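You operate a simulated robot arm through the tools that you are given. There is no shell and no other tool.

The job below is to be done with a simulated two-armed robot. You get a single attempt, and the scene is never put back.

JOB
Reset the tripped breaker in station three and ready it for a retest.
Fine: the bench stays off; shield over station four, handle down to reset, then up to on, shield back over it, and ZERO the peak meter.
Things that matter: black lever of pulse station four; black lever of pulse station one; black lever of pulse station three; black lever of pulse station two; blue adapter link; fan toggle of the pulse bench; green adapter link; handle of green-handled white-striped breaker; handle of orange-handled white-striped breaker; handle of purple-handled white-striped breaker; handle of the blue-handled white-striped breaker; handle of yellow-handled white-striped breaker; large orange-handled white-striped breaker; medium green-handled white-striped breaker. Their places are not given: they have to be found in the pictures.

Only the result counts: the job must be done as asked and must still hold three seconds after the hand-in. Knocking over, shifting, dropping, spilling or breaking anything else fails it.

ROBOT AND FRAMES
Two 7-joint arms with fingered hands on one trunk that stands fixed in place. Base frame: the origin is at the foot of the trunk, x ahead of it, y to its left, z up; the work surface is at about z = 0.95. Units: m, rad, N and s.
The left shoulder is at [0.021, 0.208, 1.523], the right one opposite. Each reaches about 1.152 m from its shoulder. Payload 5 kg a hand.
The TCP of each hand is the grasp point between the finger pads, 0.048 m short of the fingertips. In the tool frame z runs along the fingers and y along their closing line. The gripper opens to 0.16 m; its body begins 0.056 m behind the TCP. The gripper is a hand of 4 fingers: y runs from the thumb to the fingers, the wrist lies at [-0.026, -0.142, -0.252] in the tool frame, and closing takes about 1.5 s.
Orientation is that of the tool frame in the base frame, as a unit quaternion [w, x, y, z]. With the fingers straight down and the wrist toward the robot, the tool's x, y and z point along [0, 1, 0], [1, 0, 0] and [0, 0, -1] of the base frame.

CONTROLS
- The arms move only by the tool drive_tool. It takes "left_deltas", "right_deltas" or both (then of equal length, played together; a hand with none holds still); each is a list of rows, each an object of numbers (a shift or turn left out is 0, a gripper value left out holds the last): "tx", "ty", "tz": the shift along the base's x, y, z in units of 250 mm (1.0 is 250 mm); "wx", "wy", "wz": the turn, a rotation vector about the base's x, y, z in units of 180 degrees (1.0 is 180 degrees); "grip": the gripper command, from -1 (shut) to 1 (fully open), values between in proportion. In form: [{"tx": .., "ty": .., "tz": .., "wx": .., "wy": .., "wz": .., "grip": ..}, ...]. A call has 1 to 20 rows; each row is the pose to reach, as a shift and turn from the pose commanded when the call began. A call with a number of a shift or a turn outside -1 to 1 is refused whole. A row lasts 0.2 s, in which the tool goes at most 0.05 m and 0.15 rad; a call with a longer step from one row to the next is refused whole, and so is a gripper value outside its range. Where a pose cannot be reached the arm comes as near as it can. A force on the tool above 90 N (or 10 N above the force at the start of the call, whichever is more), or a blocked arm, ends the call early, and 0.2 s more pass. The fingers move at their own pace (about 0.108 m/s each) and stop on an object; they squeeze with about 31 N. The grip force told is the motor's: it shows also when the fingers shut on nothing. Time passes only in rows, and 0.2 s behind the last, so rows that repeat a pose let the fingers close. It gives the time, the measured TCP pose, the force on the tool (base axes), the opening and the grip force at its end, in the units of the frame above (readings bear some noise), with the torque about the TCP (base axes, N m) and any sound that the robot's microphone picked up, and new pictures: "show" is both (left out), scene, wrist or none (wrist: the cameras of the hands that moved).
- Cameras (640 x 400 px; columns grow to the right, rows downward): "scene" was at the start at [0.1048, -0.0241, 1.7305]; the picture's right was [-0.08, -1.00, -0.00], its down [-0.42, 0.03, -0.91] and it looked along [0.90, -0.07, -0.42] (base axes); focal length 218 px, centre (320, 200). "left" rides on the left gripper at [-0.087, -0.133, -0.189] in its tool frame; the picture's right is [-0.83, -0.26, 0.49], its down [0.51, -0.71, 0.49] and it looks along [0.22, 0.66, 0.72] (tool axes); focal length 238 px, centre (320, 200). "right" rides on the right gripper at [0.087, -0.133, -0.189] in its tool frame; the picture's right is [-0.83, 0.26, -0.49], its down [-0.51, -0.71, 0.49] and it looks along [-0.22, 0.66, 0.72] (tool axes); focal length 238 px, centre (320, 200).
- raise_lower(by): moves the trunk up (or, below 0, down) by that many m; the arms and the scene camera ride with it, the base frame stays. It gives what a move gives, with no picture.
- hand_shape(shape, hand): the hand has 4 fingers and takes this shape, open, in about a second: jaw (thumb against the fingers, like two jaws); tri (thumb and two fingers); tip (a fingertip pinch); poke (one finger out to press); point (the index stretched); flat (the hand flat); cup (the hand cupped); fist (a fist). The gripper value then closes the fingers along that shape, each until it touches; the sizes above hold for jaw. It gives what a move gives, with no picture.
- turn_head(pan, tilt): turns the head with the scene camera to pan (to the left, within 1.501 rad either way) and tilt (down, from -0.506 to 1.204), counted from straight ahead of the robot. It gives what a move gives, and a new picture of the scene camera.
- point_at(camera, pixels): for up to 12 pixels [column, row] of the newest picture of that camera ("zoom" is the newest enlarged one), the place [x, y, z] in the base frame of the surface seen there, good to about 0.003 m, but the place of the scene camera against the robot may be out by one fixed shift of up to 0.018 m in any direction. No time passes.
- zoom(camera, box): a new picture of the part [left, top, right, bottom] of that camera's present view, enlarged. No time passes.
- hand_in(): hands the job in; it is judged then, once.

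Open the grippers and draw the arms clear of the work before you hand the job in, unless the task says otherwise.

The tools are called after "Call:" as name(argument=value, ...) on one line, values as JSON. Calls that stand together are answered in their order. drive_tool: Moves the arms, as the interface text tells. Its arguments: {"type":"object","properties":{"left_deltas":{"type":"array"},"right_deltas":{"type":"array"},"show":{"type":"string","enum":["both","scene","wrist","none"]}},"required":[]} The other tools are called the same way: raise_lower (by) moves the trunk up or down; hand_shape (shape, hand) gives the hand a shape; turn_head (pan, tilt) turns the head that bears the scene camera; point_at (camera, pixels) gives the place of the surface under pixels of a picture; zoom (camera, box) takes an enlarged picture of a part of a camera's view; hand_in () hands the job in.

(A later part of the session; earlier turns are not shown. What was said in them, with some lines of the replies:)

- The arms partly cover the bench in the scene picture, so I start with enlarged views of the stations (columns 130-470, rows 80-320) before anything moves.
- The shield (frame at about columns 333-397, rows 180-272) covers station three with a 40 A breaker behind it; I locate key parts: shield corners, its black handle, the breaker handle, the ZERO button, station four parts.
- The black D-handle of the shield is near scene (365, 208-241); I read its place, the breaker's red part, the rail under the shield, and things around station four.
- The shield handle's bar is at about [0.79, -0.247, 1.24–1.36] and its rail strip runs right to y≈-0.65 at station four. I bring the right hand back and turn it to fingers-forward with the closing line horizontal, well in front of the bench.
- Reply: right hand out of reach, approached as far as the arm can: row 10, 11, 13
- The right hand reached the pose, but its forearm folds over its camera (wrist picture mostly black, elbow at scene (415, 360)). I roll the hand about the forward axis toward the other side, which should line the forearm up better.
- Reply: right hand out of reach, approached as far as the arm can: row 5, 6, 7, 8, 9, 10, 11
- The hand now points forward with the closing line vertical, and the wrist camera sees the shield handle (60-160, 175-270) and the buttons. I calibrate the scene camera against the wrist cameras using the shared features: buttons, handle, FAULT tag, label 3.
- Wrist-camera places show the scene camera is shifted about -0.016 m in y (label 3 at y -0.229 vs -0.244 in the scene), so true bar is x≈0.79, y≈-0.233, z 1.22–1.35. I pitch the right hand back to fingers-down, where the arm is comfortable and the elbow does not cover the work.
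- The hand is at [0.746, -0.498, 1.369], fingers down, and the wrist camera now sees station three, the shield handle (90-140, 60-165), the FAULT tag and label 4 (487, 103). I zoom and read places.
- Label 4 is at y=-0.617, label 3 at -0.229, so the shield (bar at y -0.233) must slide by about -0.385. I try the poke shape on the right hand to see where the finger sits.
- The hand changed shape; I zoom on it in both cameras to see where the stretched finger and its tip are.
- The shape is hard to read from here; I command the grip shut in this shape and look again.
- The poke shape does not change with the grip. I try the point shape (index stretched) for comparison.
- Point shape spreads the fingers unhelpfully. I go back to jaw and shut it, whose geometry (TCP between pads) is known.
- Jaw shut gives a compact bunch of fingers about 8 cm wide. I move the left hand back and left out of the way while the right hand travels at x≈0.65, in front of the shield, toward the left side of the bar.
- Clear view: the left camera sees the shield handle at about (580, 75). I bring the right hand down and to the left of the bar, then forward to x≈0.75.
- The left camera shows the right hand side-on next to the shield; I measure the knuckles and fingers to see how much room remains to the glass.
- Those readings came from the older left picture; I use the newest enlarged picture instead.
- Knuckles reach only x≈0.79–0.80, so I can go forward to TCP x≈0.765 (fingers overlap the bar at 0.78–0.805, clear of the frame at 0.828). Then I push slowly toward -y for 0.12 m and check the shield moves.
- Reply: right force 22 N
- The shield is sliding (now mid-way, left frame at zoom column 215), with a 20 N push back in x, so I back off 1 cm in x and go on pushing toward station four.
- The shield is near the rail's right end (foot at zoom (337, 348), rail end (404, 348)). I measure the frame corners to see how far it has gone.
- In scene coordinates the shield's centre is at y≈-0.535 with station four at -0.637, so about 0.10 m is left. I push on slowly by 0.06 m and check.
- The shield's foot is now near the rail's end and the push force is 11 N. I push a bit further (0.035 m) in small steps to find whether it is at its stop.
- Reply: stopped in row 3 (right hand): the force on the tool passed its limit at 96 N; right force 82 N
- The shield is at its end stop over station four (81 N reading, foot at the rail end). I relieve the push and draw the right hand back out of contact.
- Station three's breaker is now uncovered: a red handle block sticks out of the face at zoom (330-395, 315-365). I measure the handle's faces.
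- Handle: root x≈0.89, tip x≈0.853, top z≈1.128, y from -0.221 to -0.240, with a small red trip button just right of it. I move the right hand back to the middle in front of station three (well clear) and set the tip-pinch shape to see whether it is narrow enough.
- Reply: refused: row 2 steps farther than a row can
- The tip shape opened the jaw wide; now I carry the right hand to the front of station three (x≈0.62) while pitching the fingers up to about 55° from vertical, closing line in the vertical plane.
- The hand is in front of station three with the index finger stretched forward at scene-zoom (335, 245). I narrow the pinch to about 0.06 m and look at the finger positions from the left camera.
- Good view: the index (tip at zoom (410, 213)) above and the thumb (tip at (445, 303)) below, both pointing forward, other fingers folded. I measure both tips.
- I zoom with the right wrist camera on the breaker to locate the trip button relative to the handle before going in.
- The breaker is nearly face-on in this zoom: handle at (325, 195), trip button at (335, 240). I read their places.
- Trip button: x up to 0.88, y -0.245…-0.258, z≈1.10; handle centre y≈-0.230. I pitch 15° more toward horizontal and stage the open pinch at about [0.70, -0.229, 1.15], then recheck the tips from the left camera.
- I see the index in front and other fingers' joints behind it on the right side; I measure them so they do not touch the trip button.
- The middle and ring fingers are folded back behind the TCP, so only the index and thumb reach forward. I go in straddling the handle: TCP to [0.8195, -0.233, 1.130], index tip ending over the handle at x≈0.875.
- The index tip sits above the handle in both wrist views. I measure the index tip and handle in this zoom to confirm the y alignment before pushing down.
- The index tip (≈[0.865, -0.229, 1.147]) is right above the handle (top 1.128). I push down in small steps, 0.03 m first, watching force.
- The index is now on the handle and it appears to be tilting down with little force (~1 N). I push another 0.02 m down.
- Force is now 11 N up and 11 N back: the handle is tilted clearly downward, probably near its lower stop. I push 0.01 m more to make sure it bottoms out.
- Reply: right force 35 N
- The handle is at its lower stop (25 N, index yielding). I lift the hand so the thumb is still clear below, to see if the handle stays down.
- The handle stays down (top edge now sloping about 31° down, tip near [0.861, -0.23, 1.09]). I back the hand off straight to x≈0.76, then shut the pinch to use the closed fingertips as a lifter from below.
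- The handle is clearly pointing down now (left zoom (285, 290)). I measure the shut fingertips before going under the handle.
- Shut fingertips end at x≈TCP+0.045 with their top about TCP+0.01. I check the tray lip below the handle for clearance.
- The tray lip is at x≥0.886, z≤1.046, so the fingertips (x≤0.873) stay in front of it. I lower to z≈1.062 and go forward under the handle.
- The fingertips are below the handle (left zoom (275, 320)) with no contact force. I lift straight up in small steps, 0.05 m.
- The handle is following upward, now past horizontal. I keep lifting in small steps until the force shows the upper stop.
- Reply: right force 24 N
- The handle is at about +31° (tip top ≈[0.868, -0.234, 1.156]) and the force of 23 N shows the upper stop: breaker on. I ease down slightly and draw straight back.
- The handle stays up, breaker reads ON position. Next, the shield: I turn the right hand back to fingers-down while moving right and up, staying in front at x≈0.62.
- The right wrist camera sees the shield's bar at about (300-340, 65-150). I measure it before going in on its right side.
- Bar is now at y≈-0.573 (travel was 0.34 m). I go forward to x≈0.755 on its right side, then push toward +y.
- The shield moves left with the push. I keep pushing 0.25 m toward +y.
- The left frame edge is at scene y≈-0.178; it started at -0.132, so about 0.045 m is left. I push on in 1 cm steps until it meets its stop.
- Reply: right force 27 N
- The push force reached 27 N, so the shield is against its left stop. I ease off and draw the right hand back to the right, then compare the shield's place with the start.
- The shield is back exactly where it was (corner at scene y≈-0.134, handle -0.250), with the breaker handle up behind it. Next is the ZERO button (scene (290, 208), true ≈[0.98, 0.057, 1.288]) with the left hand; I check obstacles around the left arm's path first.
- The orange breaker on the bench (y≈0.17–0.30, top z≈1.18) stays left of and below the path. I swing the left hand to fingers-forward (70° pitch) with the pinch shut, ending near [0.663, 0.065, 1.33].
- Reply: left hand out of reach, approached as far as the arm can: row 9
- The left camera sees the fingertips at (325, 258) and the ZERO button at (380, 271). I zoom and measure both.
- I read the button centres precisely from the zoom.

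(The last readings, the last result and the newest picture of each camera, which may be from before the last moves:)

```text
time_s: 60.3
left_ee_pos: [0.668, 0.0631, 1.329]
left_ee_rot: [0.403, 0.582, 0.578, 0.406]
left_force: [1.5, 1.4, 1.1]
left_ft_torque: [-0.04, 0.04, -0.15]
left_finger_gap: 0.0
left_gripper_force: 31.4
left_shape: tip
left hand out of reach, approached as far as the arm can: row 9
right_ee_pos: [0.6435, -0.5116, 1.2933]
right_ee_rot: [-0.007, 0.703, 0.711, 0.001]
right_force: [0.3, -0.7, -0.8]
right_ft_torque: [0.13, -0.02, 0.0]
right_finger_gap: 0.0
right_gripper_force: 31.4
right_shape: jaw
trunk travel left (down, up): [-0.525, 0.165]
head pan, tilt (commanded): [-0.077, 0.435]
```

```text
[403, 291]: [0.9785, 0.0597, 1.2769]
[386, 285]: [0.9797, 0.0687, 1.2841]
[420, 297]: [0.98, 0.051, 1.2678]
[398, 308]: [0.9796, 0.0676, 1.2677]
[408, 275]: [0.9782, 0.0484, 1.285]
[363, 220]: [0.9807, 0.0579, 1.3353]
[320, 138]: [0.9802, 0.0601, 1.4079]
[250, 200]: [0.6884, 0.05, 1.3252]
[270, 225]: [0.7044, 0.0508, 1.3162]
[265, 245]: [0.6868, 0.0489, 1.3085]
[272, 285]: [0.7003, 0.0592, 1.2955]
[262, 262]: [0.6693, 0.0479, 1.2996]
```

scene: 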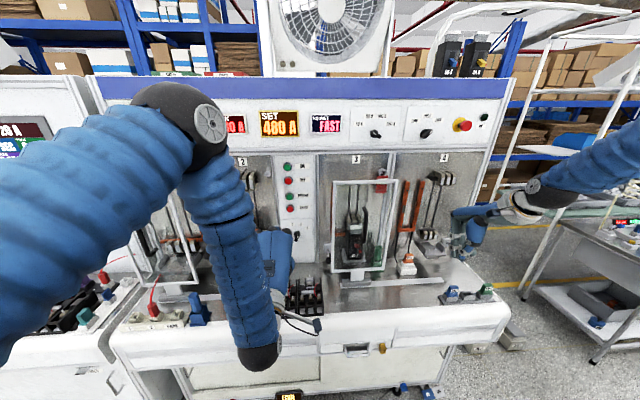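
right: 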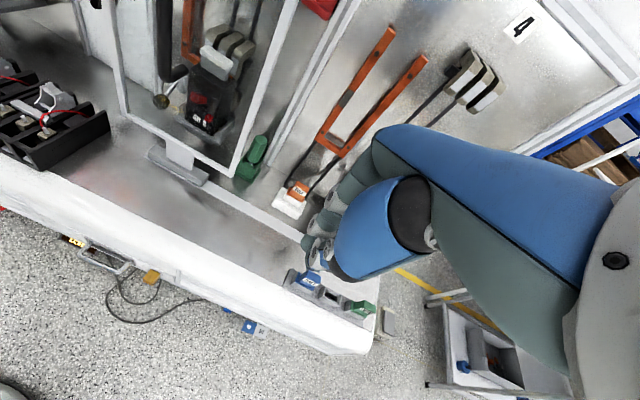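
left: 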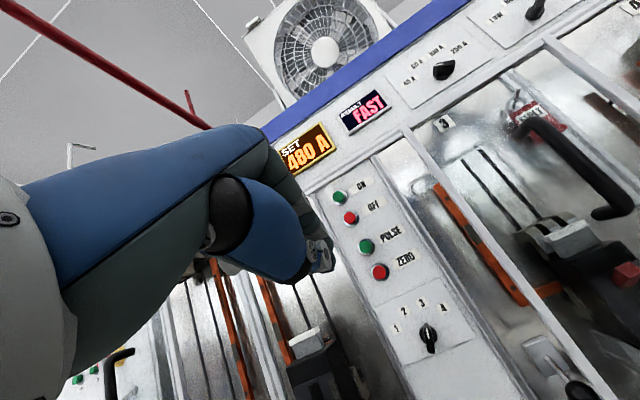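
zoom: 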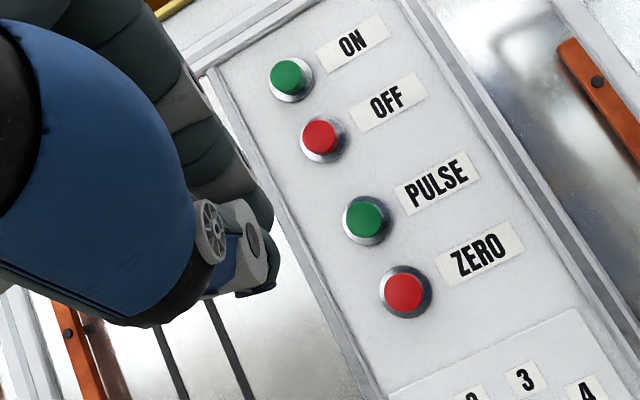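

ZERO's cap centre is ≈[0.979, 0.0585, 1.276], PULSE above at z 1.335. I lower to z≈1.290 and go forward so the fingertip stops about 3 cm short of the button, then recheck.

Call:
drive_tool(left_deltas=[{"tz": -0.08, "tx": 0.1}, {"tz": -0.156, "tx": 0.25, "ty": -0.006}, {"tz": -0.156, "tx": 0.42, "ty": -0.006}, {"tz": -0.156, "tx": 0.6, "ty": -0.006}, {"tz": -0.156, "tx": 0.75, "ty": -0.006}, {"tz": -0.156, "tx": 0.86, "ty": -0.006}, {"tz": -0.156, "tx": 0.92, "ty": -0.006}], show="both")

Call:
zoom(camera="left", box=[220, 170, 440, 330])

Call:
zoom(camera="scene", box=[230, 140, 350, 260])

```text
time_s: 61.9
left_ee_pos: [0.899, 0.0609, 1.2927]
left_ee_rot: [0.405, 0.581, 0.577, 0.406]
left_force: [0.8, 0.2, -0.3]
left_ft_torque: [0.02, -0.02, 0.0]
left_finger_gap: 0.0
left_gripper_force: 30.9
left_shape: tip
right_ee_pos: [0.6419, -0.5109, 1.2925]
right_ee_rot: [-0.007, 0.704, 0.711, 0.0]
right_force: [0.3, 0.1, 0.2]
right_ft_torque: [0.01, 0.01, 0.0]
right_finger_gap: 0.0
right_gripper_force: 31.3
right_shape: jaw
trunk travel left (down, up): [-0.525, 0.165]
head pan, tilt (commanded): [-0.077, 0.435]
```

scene: 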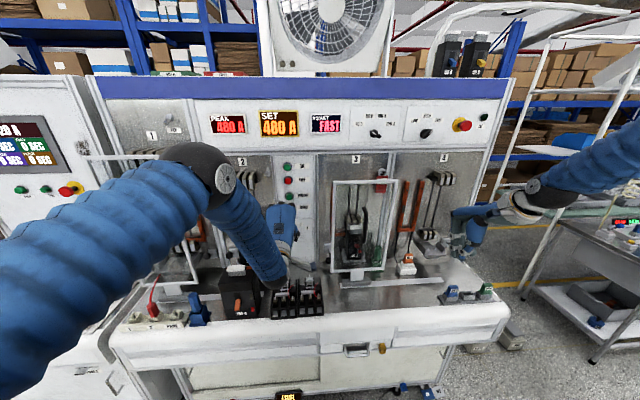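
left: 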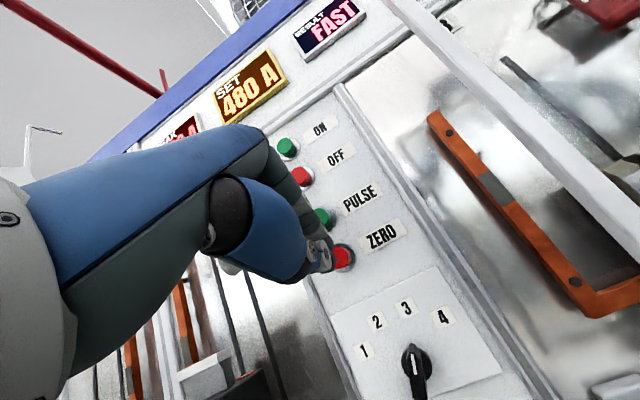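

```text
2.50 times, centred on (330, 250) of left
```

zoom: 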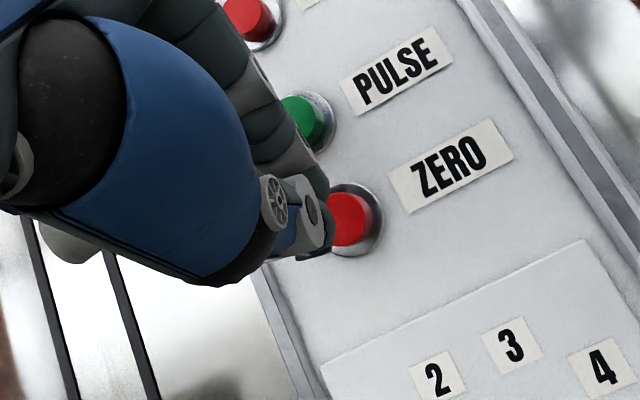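

```text
3.33 times, centred on (290, 200) of scene
```

zoom: 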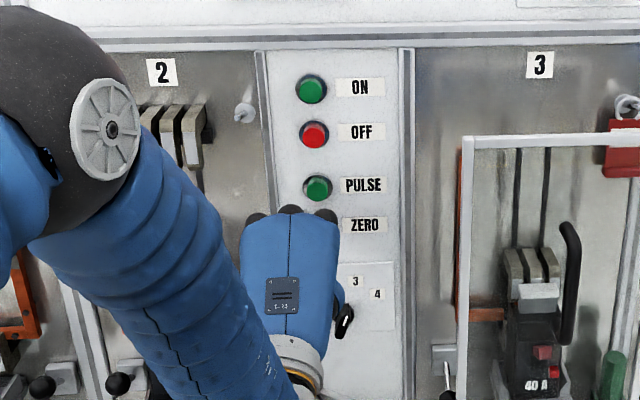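

The fingertips are just short of the ZERO cap (left zoom: tips near (325, 190–255), cap at (348, 220)). I measure the tips against the button.

Call:
zoom(camera="left", box=[290, 200, 370, 280])

Call:
point_at(camera="zoom", pixels=[[330, 175], [335, 190], [320, 150], [330, 210], [330, 235], [335, 290], [320, 295], [300, 290], [380, 235], [400, 230], [365, 230], [390, 200]])

```text
5.00 times, centred on (330, 240) of left
```

zoom: 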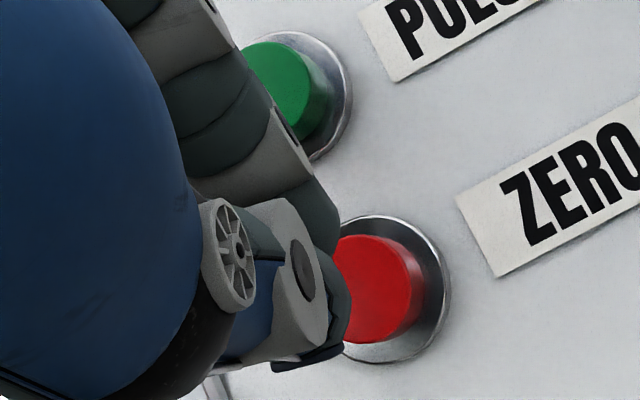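

```text
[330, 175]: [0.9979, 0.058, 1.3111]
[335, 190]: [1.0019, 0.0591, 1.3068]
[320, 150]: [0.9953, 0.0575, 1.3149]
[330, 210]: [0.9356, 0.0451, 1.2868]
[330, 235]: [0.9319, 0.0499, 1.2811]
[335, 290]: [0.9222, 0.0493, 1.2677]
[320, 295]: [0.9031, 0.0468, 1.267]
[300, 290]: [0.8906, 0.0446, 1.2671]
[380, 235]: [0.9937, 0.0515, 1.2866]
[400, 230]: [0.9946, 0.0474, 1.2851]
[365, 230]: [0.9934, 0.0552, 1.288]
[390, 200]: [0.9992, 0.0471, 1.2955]
```

The index tip leads at ≈[0.942, 0.058, 1.283]; I drop 5 mm to centre on the cap (z 1.276) and press forward gently, about 1 cm past contact.

Call:
drive_tool(left_deltas=[{"tz": -0.02, "tx": 0.04}, {"tz": -0.02, "tx": 0.09}, {"tz": -0.02, "tx": 0.13}, {"tz": -0.02, "tx": 0.15}, {"tz": -0.02, "tx": 0.165}, {"tz": -0.02, "tx": 0.18}], show="both")

Call:
zoom(camera="left", box=[290, 200, 370, 280])

Call:
zoom(camera="scene", box=[190, 95, 370, 215])

```text
time_s: 63.3
left_ee_pos: [0.9378, 0.0618, 1.2899]
left_ee_rot: [0.406, 0.581, 0.576, 0.407]
left_force: [-43.7, 3.1, 4.2]
left_ft_torque: [-0.02, 0.03, -0.25]
left_finger_gap: 0.0
left_gripper_force: 31.2
left_shape: tip
right_ee_pos: [0.6361, -0.5118, 1.2973]
right_ee_rot: [-0.005, 0.703, 0.711, 0.002]
right_force: [-0.1, -0.8, 1.2]
right_ft_torque: [0.0, -0.02, 0.01]
right_finger_gap: 0.0
right_gripper_force: 31.3
right_shape: jaw
trunk travel left (down, up): [-0.525, 0.165]
head pan, tilt (commanded): [-0.077, 0.435]
heard: click
```

scene: 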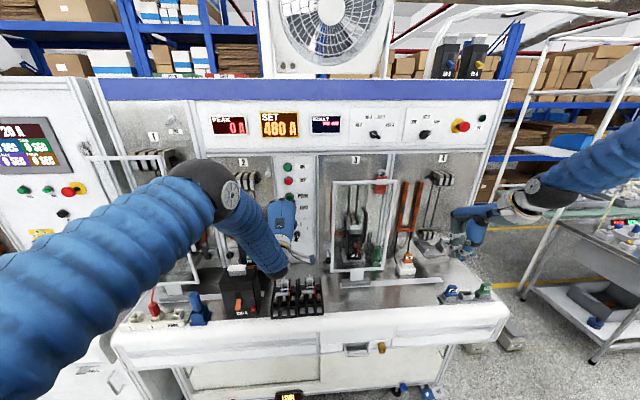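
left: 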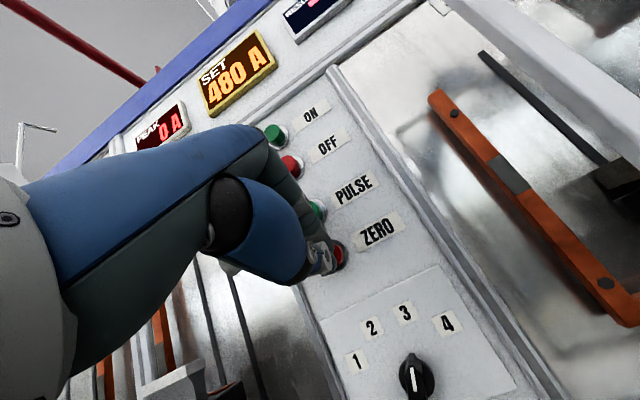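

```text
5.00 times, centred on (330, 240) of left
```

zoom: 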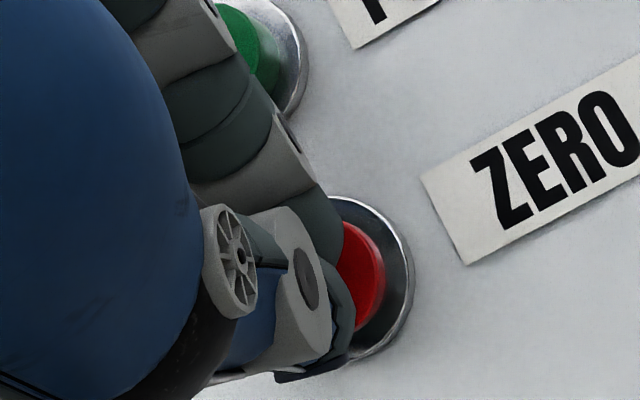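

```text
3.33 times, centred on (280, 155) of scene
```

zoom: 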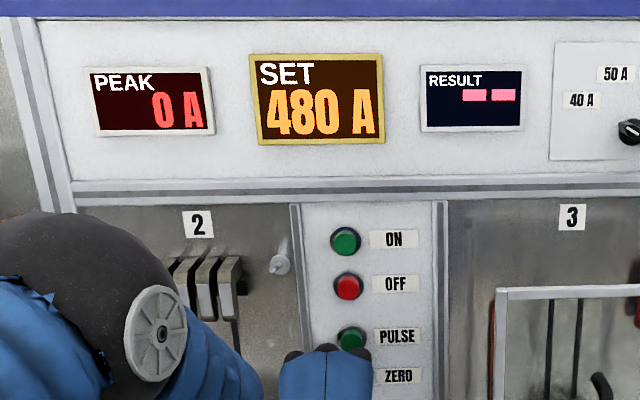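

A click was heard and the PEAK meter shows 0 A with RESULT cleared. I draw the left hand straight back from the button.

Call:
drive_tool(left_deltas=[{"tx": -0.06}, {"tx": -0.2}, {"tx": -0.38}, {"tx": -0.56}, {"tx": -0.74}, {"tx": -0.92}, {"tx": -1.0}], show="none")

Call:
drive_tool(left_deltas=[{"tx": -0.0133, "ty": 0.072, "tz": 0.0844, "wy": 0.0432}, {"tx": -0.0267, "ty": 0.144, "tz": 0.1689, "wy": 0.0864}, {"tx": -0.04, "ty": 0.216, "tz": 0.2533, "wy": 0.1296}, {"tx": -0.0533, "ty": 0.288, "tz": 0.3378, "wy": 0.1728}, {"tx": -0.0667, "ty": 0.36, "tz": 0.4222, "wy": 0.216}, {"tx": -0.08, "ty": 0.432, "tz": 0.5067, "wy": 0.2592}, {"tx": -0.0933, "ty": 0.504, "tz": 0.5911, "wy": 0.3024}, {"tx": -0.1067, "ty": 0.576, "tz": 0.6756, "wy": 0.3456}, {"tx": -0.12, "ty": 0.648, "tz": 0.8, "wy": 0.3889}], right_deltas=[{"tx": 0.0}, {"tx": -0.05}, {"tx": -0.1}, {"tx": -0.15}, {"tx": -0.2, "tz": 0.08}, {"tx": -0.2, "tz": 0.16}, {"tx": -0.2, "tz": 0.24}, {"tx": -0.2, "tz": 0.32}, {"tx": -0.2, "tz": 0.4}], show="both")

```text
time_s: 64.9
left_ee_pos: [0.691, 0.0621, 1.2859]
left_ee_rot: [0.405, 0.581, 0.578, 0.406]
left_force: [0.5, 1.1, -0.1]
left_ft_torque: [0.04, 0.02, -0.04]
left_finger_gap: 0.0
left_gripper_force: 30.8
left_shape: tip
right_ee_pos: [0.6413, -0.5117, 1.2928]
right_ee_rot: [-0.007, 0.703, 0.711, 0.0]
right_force: [0.0, 1.0, 0.2]
right_ft_torque: [0.01, 0.0, 0.01]
right_finger_gap: 0.0
right_gripper_force: 31.1
right_shape: jaw
trunk travel left (down, up): [-0.525, 0.165]
head pan, tilt (commanded): [-0.077, 0.435]
```

```text
time_s: 66.9
left_ee_pos: [0.6644, 0.2272, 1.4869]
left_ee_rot: [0.0, 0.71, 0.705, 0.0]
left_force: [-2.1, 1.5, -3.4]
left_ft_torque: [-0.25, -0.12, -0.01]
left_finger_gap: 0.0
left_gripper_force: 30.5
left_shape: tip
right_ee_pos: [0.5923, -0.5073, 1.3942]
right_ee_rot: [-0.006, 0.703, 0.711, -0.001]
right_force: [-0.1, 1.4, 0.1]
right_ft_torque: [-0.11, 0.0, -0.01]
right_finger_gap: 0.0
right_gripper_force: 30.8
right_shape: jaw
trunk travel left (down, up): [-0.525, 0.165]
head pan, tilt (commanded): [-0.077, 0.435]
```

scene: 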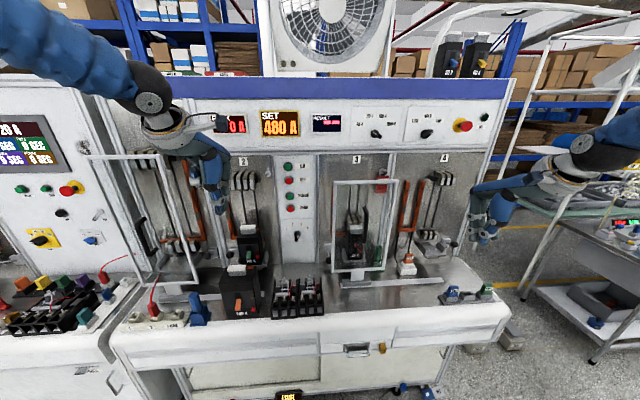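
right: 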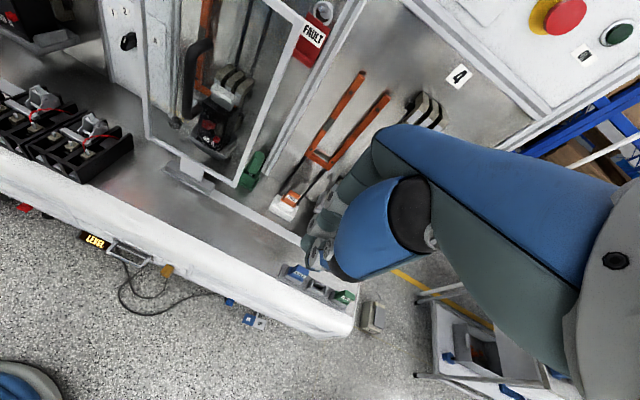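
left: 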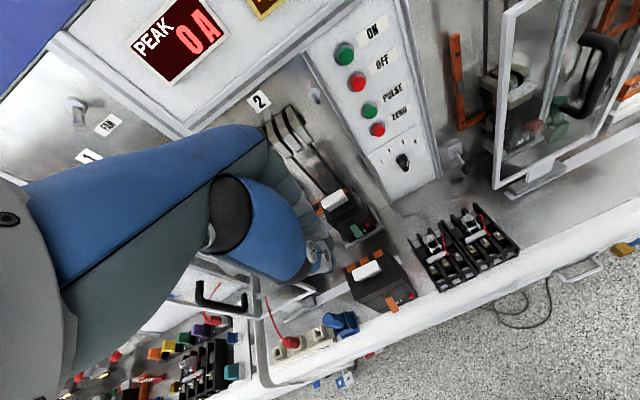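

Both arms are back; the PEAK meter still shows 0 A and the shield stands over station three. I set the left hand to jaw, open both grippers and draw both arms a little farther back.

Call:
hand_shape(shape="jaw", hand="left")

Call:
drive_tool(left_deltas=[{"tx": -0.1, "tz": 0.08, "grip": 1}, {"tx": -0.2, "tz": 0.16, "grip": 1}, {"tx": -0.25, "tz": 0.2, "grip": 1}, {"tx": -0.25, "tz": 0.2, "grip": 1}, {"tx": -0.25, "tz": 0.2, "grip": 1}, {"tx": -0.25, "tz": 0.2, "grip": 1}, {"tx": -0.25, "tz": 0.2, "grip": 1}], right_deltas=[{"grip": 1}, {"tz": 0.1, "grip": 1}, {"tz": 0.2, "grip": 1}, {"tz": 0.2, "grip": 1}, {"tz": 0.2, "grip": 1}, {"tz": 0.2, "grip": 1}, {"tz": 0.2, "grip": 1}], show="both")

Call:
zoom(camera="scene", box=[310, 150, 450, 290])

Call:
zoom(camera="scene", box=[190, 90, 510, 180])

Call:
zoom(camera="left", box=[440, 20, 600, 180])

```text
time_s: 67.8
left_ee_pos: [0.663, 0.2237, 1.4903]
left_ee_rot: [-0.001, 0.71, 0.704, 0.004]
left_force: [-0.6, -0.6, 0.2]
left_ft_torque: [0.03, -0.01, 0.02]
left_finger_gap: 0.1593
left_gripper_force: 0.0
left_shape: jaw
right_ee_pos: [0.589, -0.5105, 1.3931]
right_ee_rot: [-0.006, 0.703, 0.711, 0.0]
right_force: [-0.9, -0.4, -0.7]
right_ft_torque: [0.05, -0.03, 0.03]
right_finger_gap: 0.0
right_gripper_force: 30.8
right_shape: jaw
trunk travel left (down, up): [-0.525, 0.165]
head pan, tilt (commanded): [-0.077, 0.435]
```

```text
time_s: 69.4
left_ee_pos: [0.5985, 0.2212, 1.5381]
left_ee_rot: [-0.001, 0.709, 0.705, 0.001]
left_force: [-0.2, -1.0, -0.7]
left_ft_torque: [0.1, -0.03, 0.02]
left_finger_gap: 0.1599
left_gripper_force: 0.0
left_shape: jaw
right_ee_pos: [0.59, -0.5125, 1.4423]
right_ee_rot: [-0.007, 0.703, 0.711, 0.001]
right_force: [0.2, -1.3, -0.1]
right_ft_torque: [0.1, -0.03, 0.0]
right_finger_gap: 0.1597
right_gripper_force: 0.1
right_shape: jaw
trunk travel left (down, up): [-0.525, 0.165]
head pan, tilt (commanded): [-0.077, 0.435]
```

scene: 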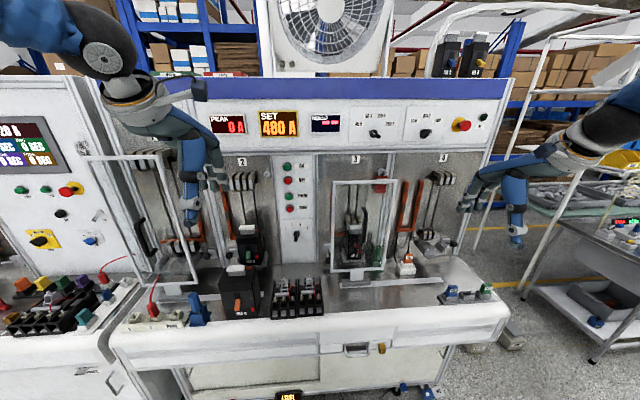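
right: 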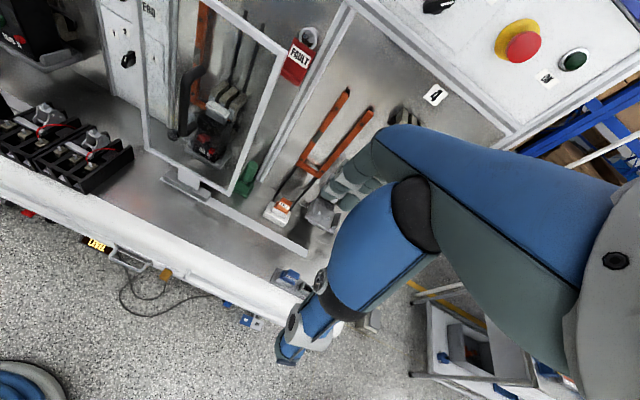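
left: 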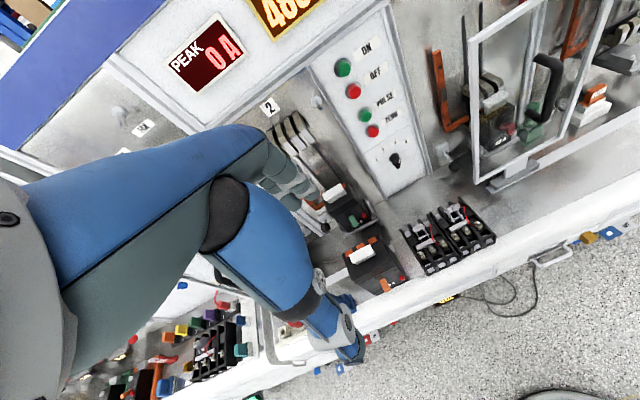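

```text
2.86 times, centred on (380, 220) of scene
```

zoom: 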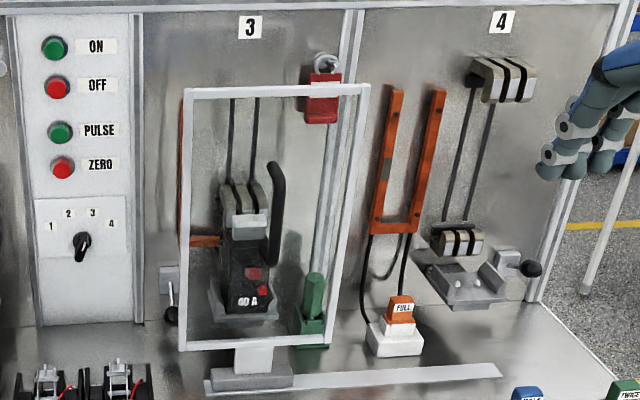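

```text
2.00 times, centred on (350, 135) of scene
```

zoom: 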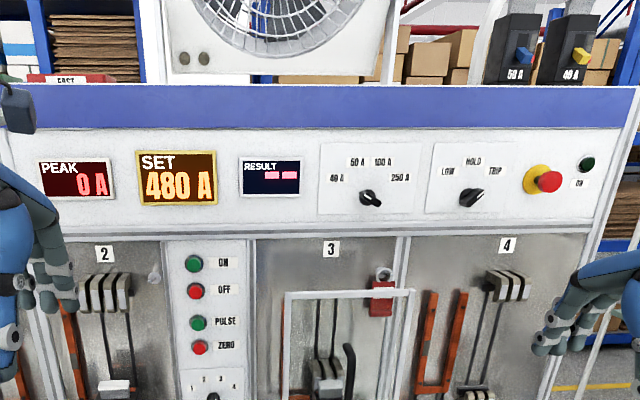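

```text
2.50 times, centred on (520, 100) of left
```

zoom: 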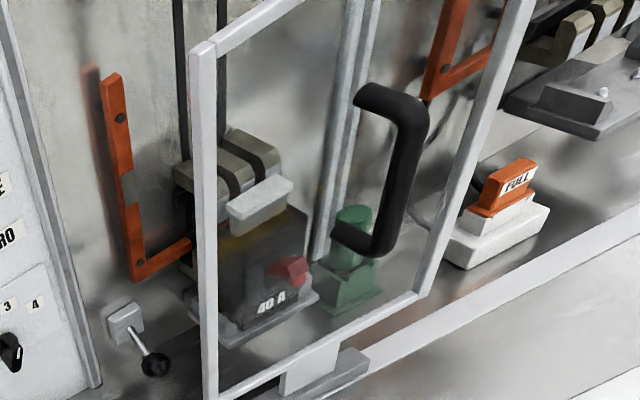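

The final views show PEAK 0 A, RESULT cleared, the breaker handle up behind the shield, which is back over station three at its start place. Nothing else has moved, both grippers are open and both arms are clear, so I hand the job in.

Call:
hand_in()

```text
The job is handed in.
```

I reset the breaker in station three and readied it for a retest. The job is handed in, and no verdict came back.

- **Shield:** I slid it over station four to its stop. After the reset I slid it back to its starting place over station three.
- **Breaker handle:** I pushed it down to its lower stop, where it stayed when released, then lifted it to its upper stop. It still pointed up in the last pictures.
- **Peak meter:** I pressed ZERO and heard a click. PEAK now reads 0 A and RESULT has cleared.
- **Bench:** I did not touch ON or PULSE, so the bench stayed off. The other breakers, levers and adapter links looked unmoved in the last pictures.

Both grippers are open and the arms are drawn clear. The breaker in station three is the 40 A one with a red handle, which was not in your list of handles. I took it as the one you meant because it is the only breaker in that station.
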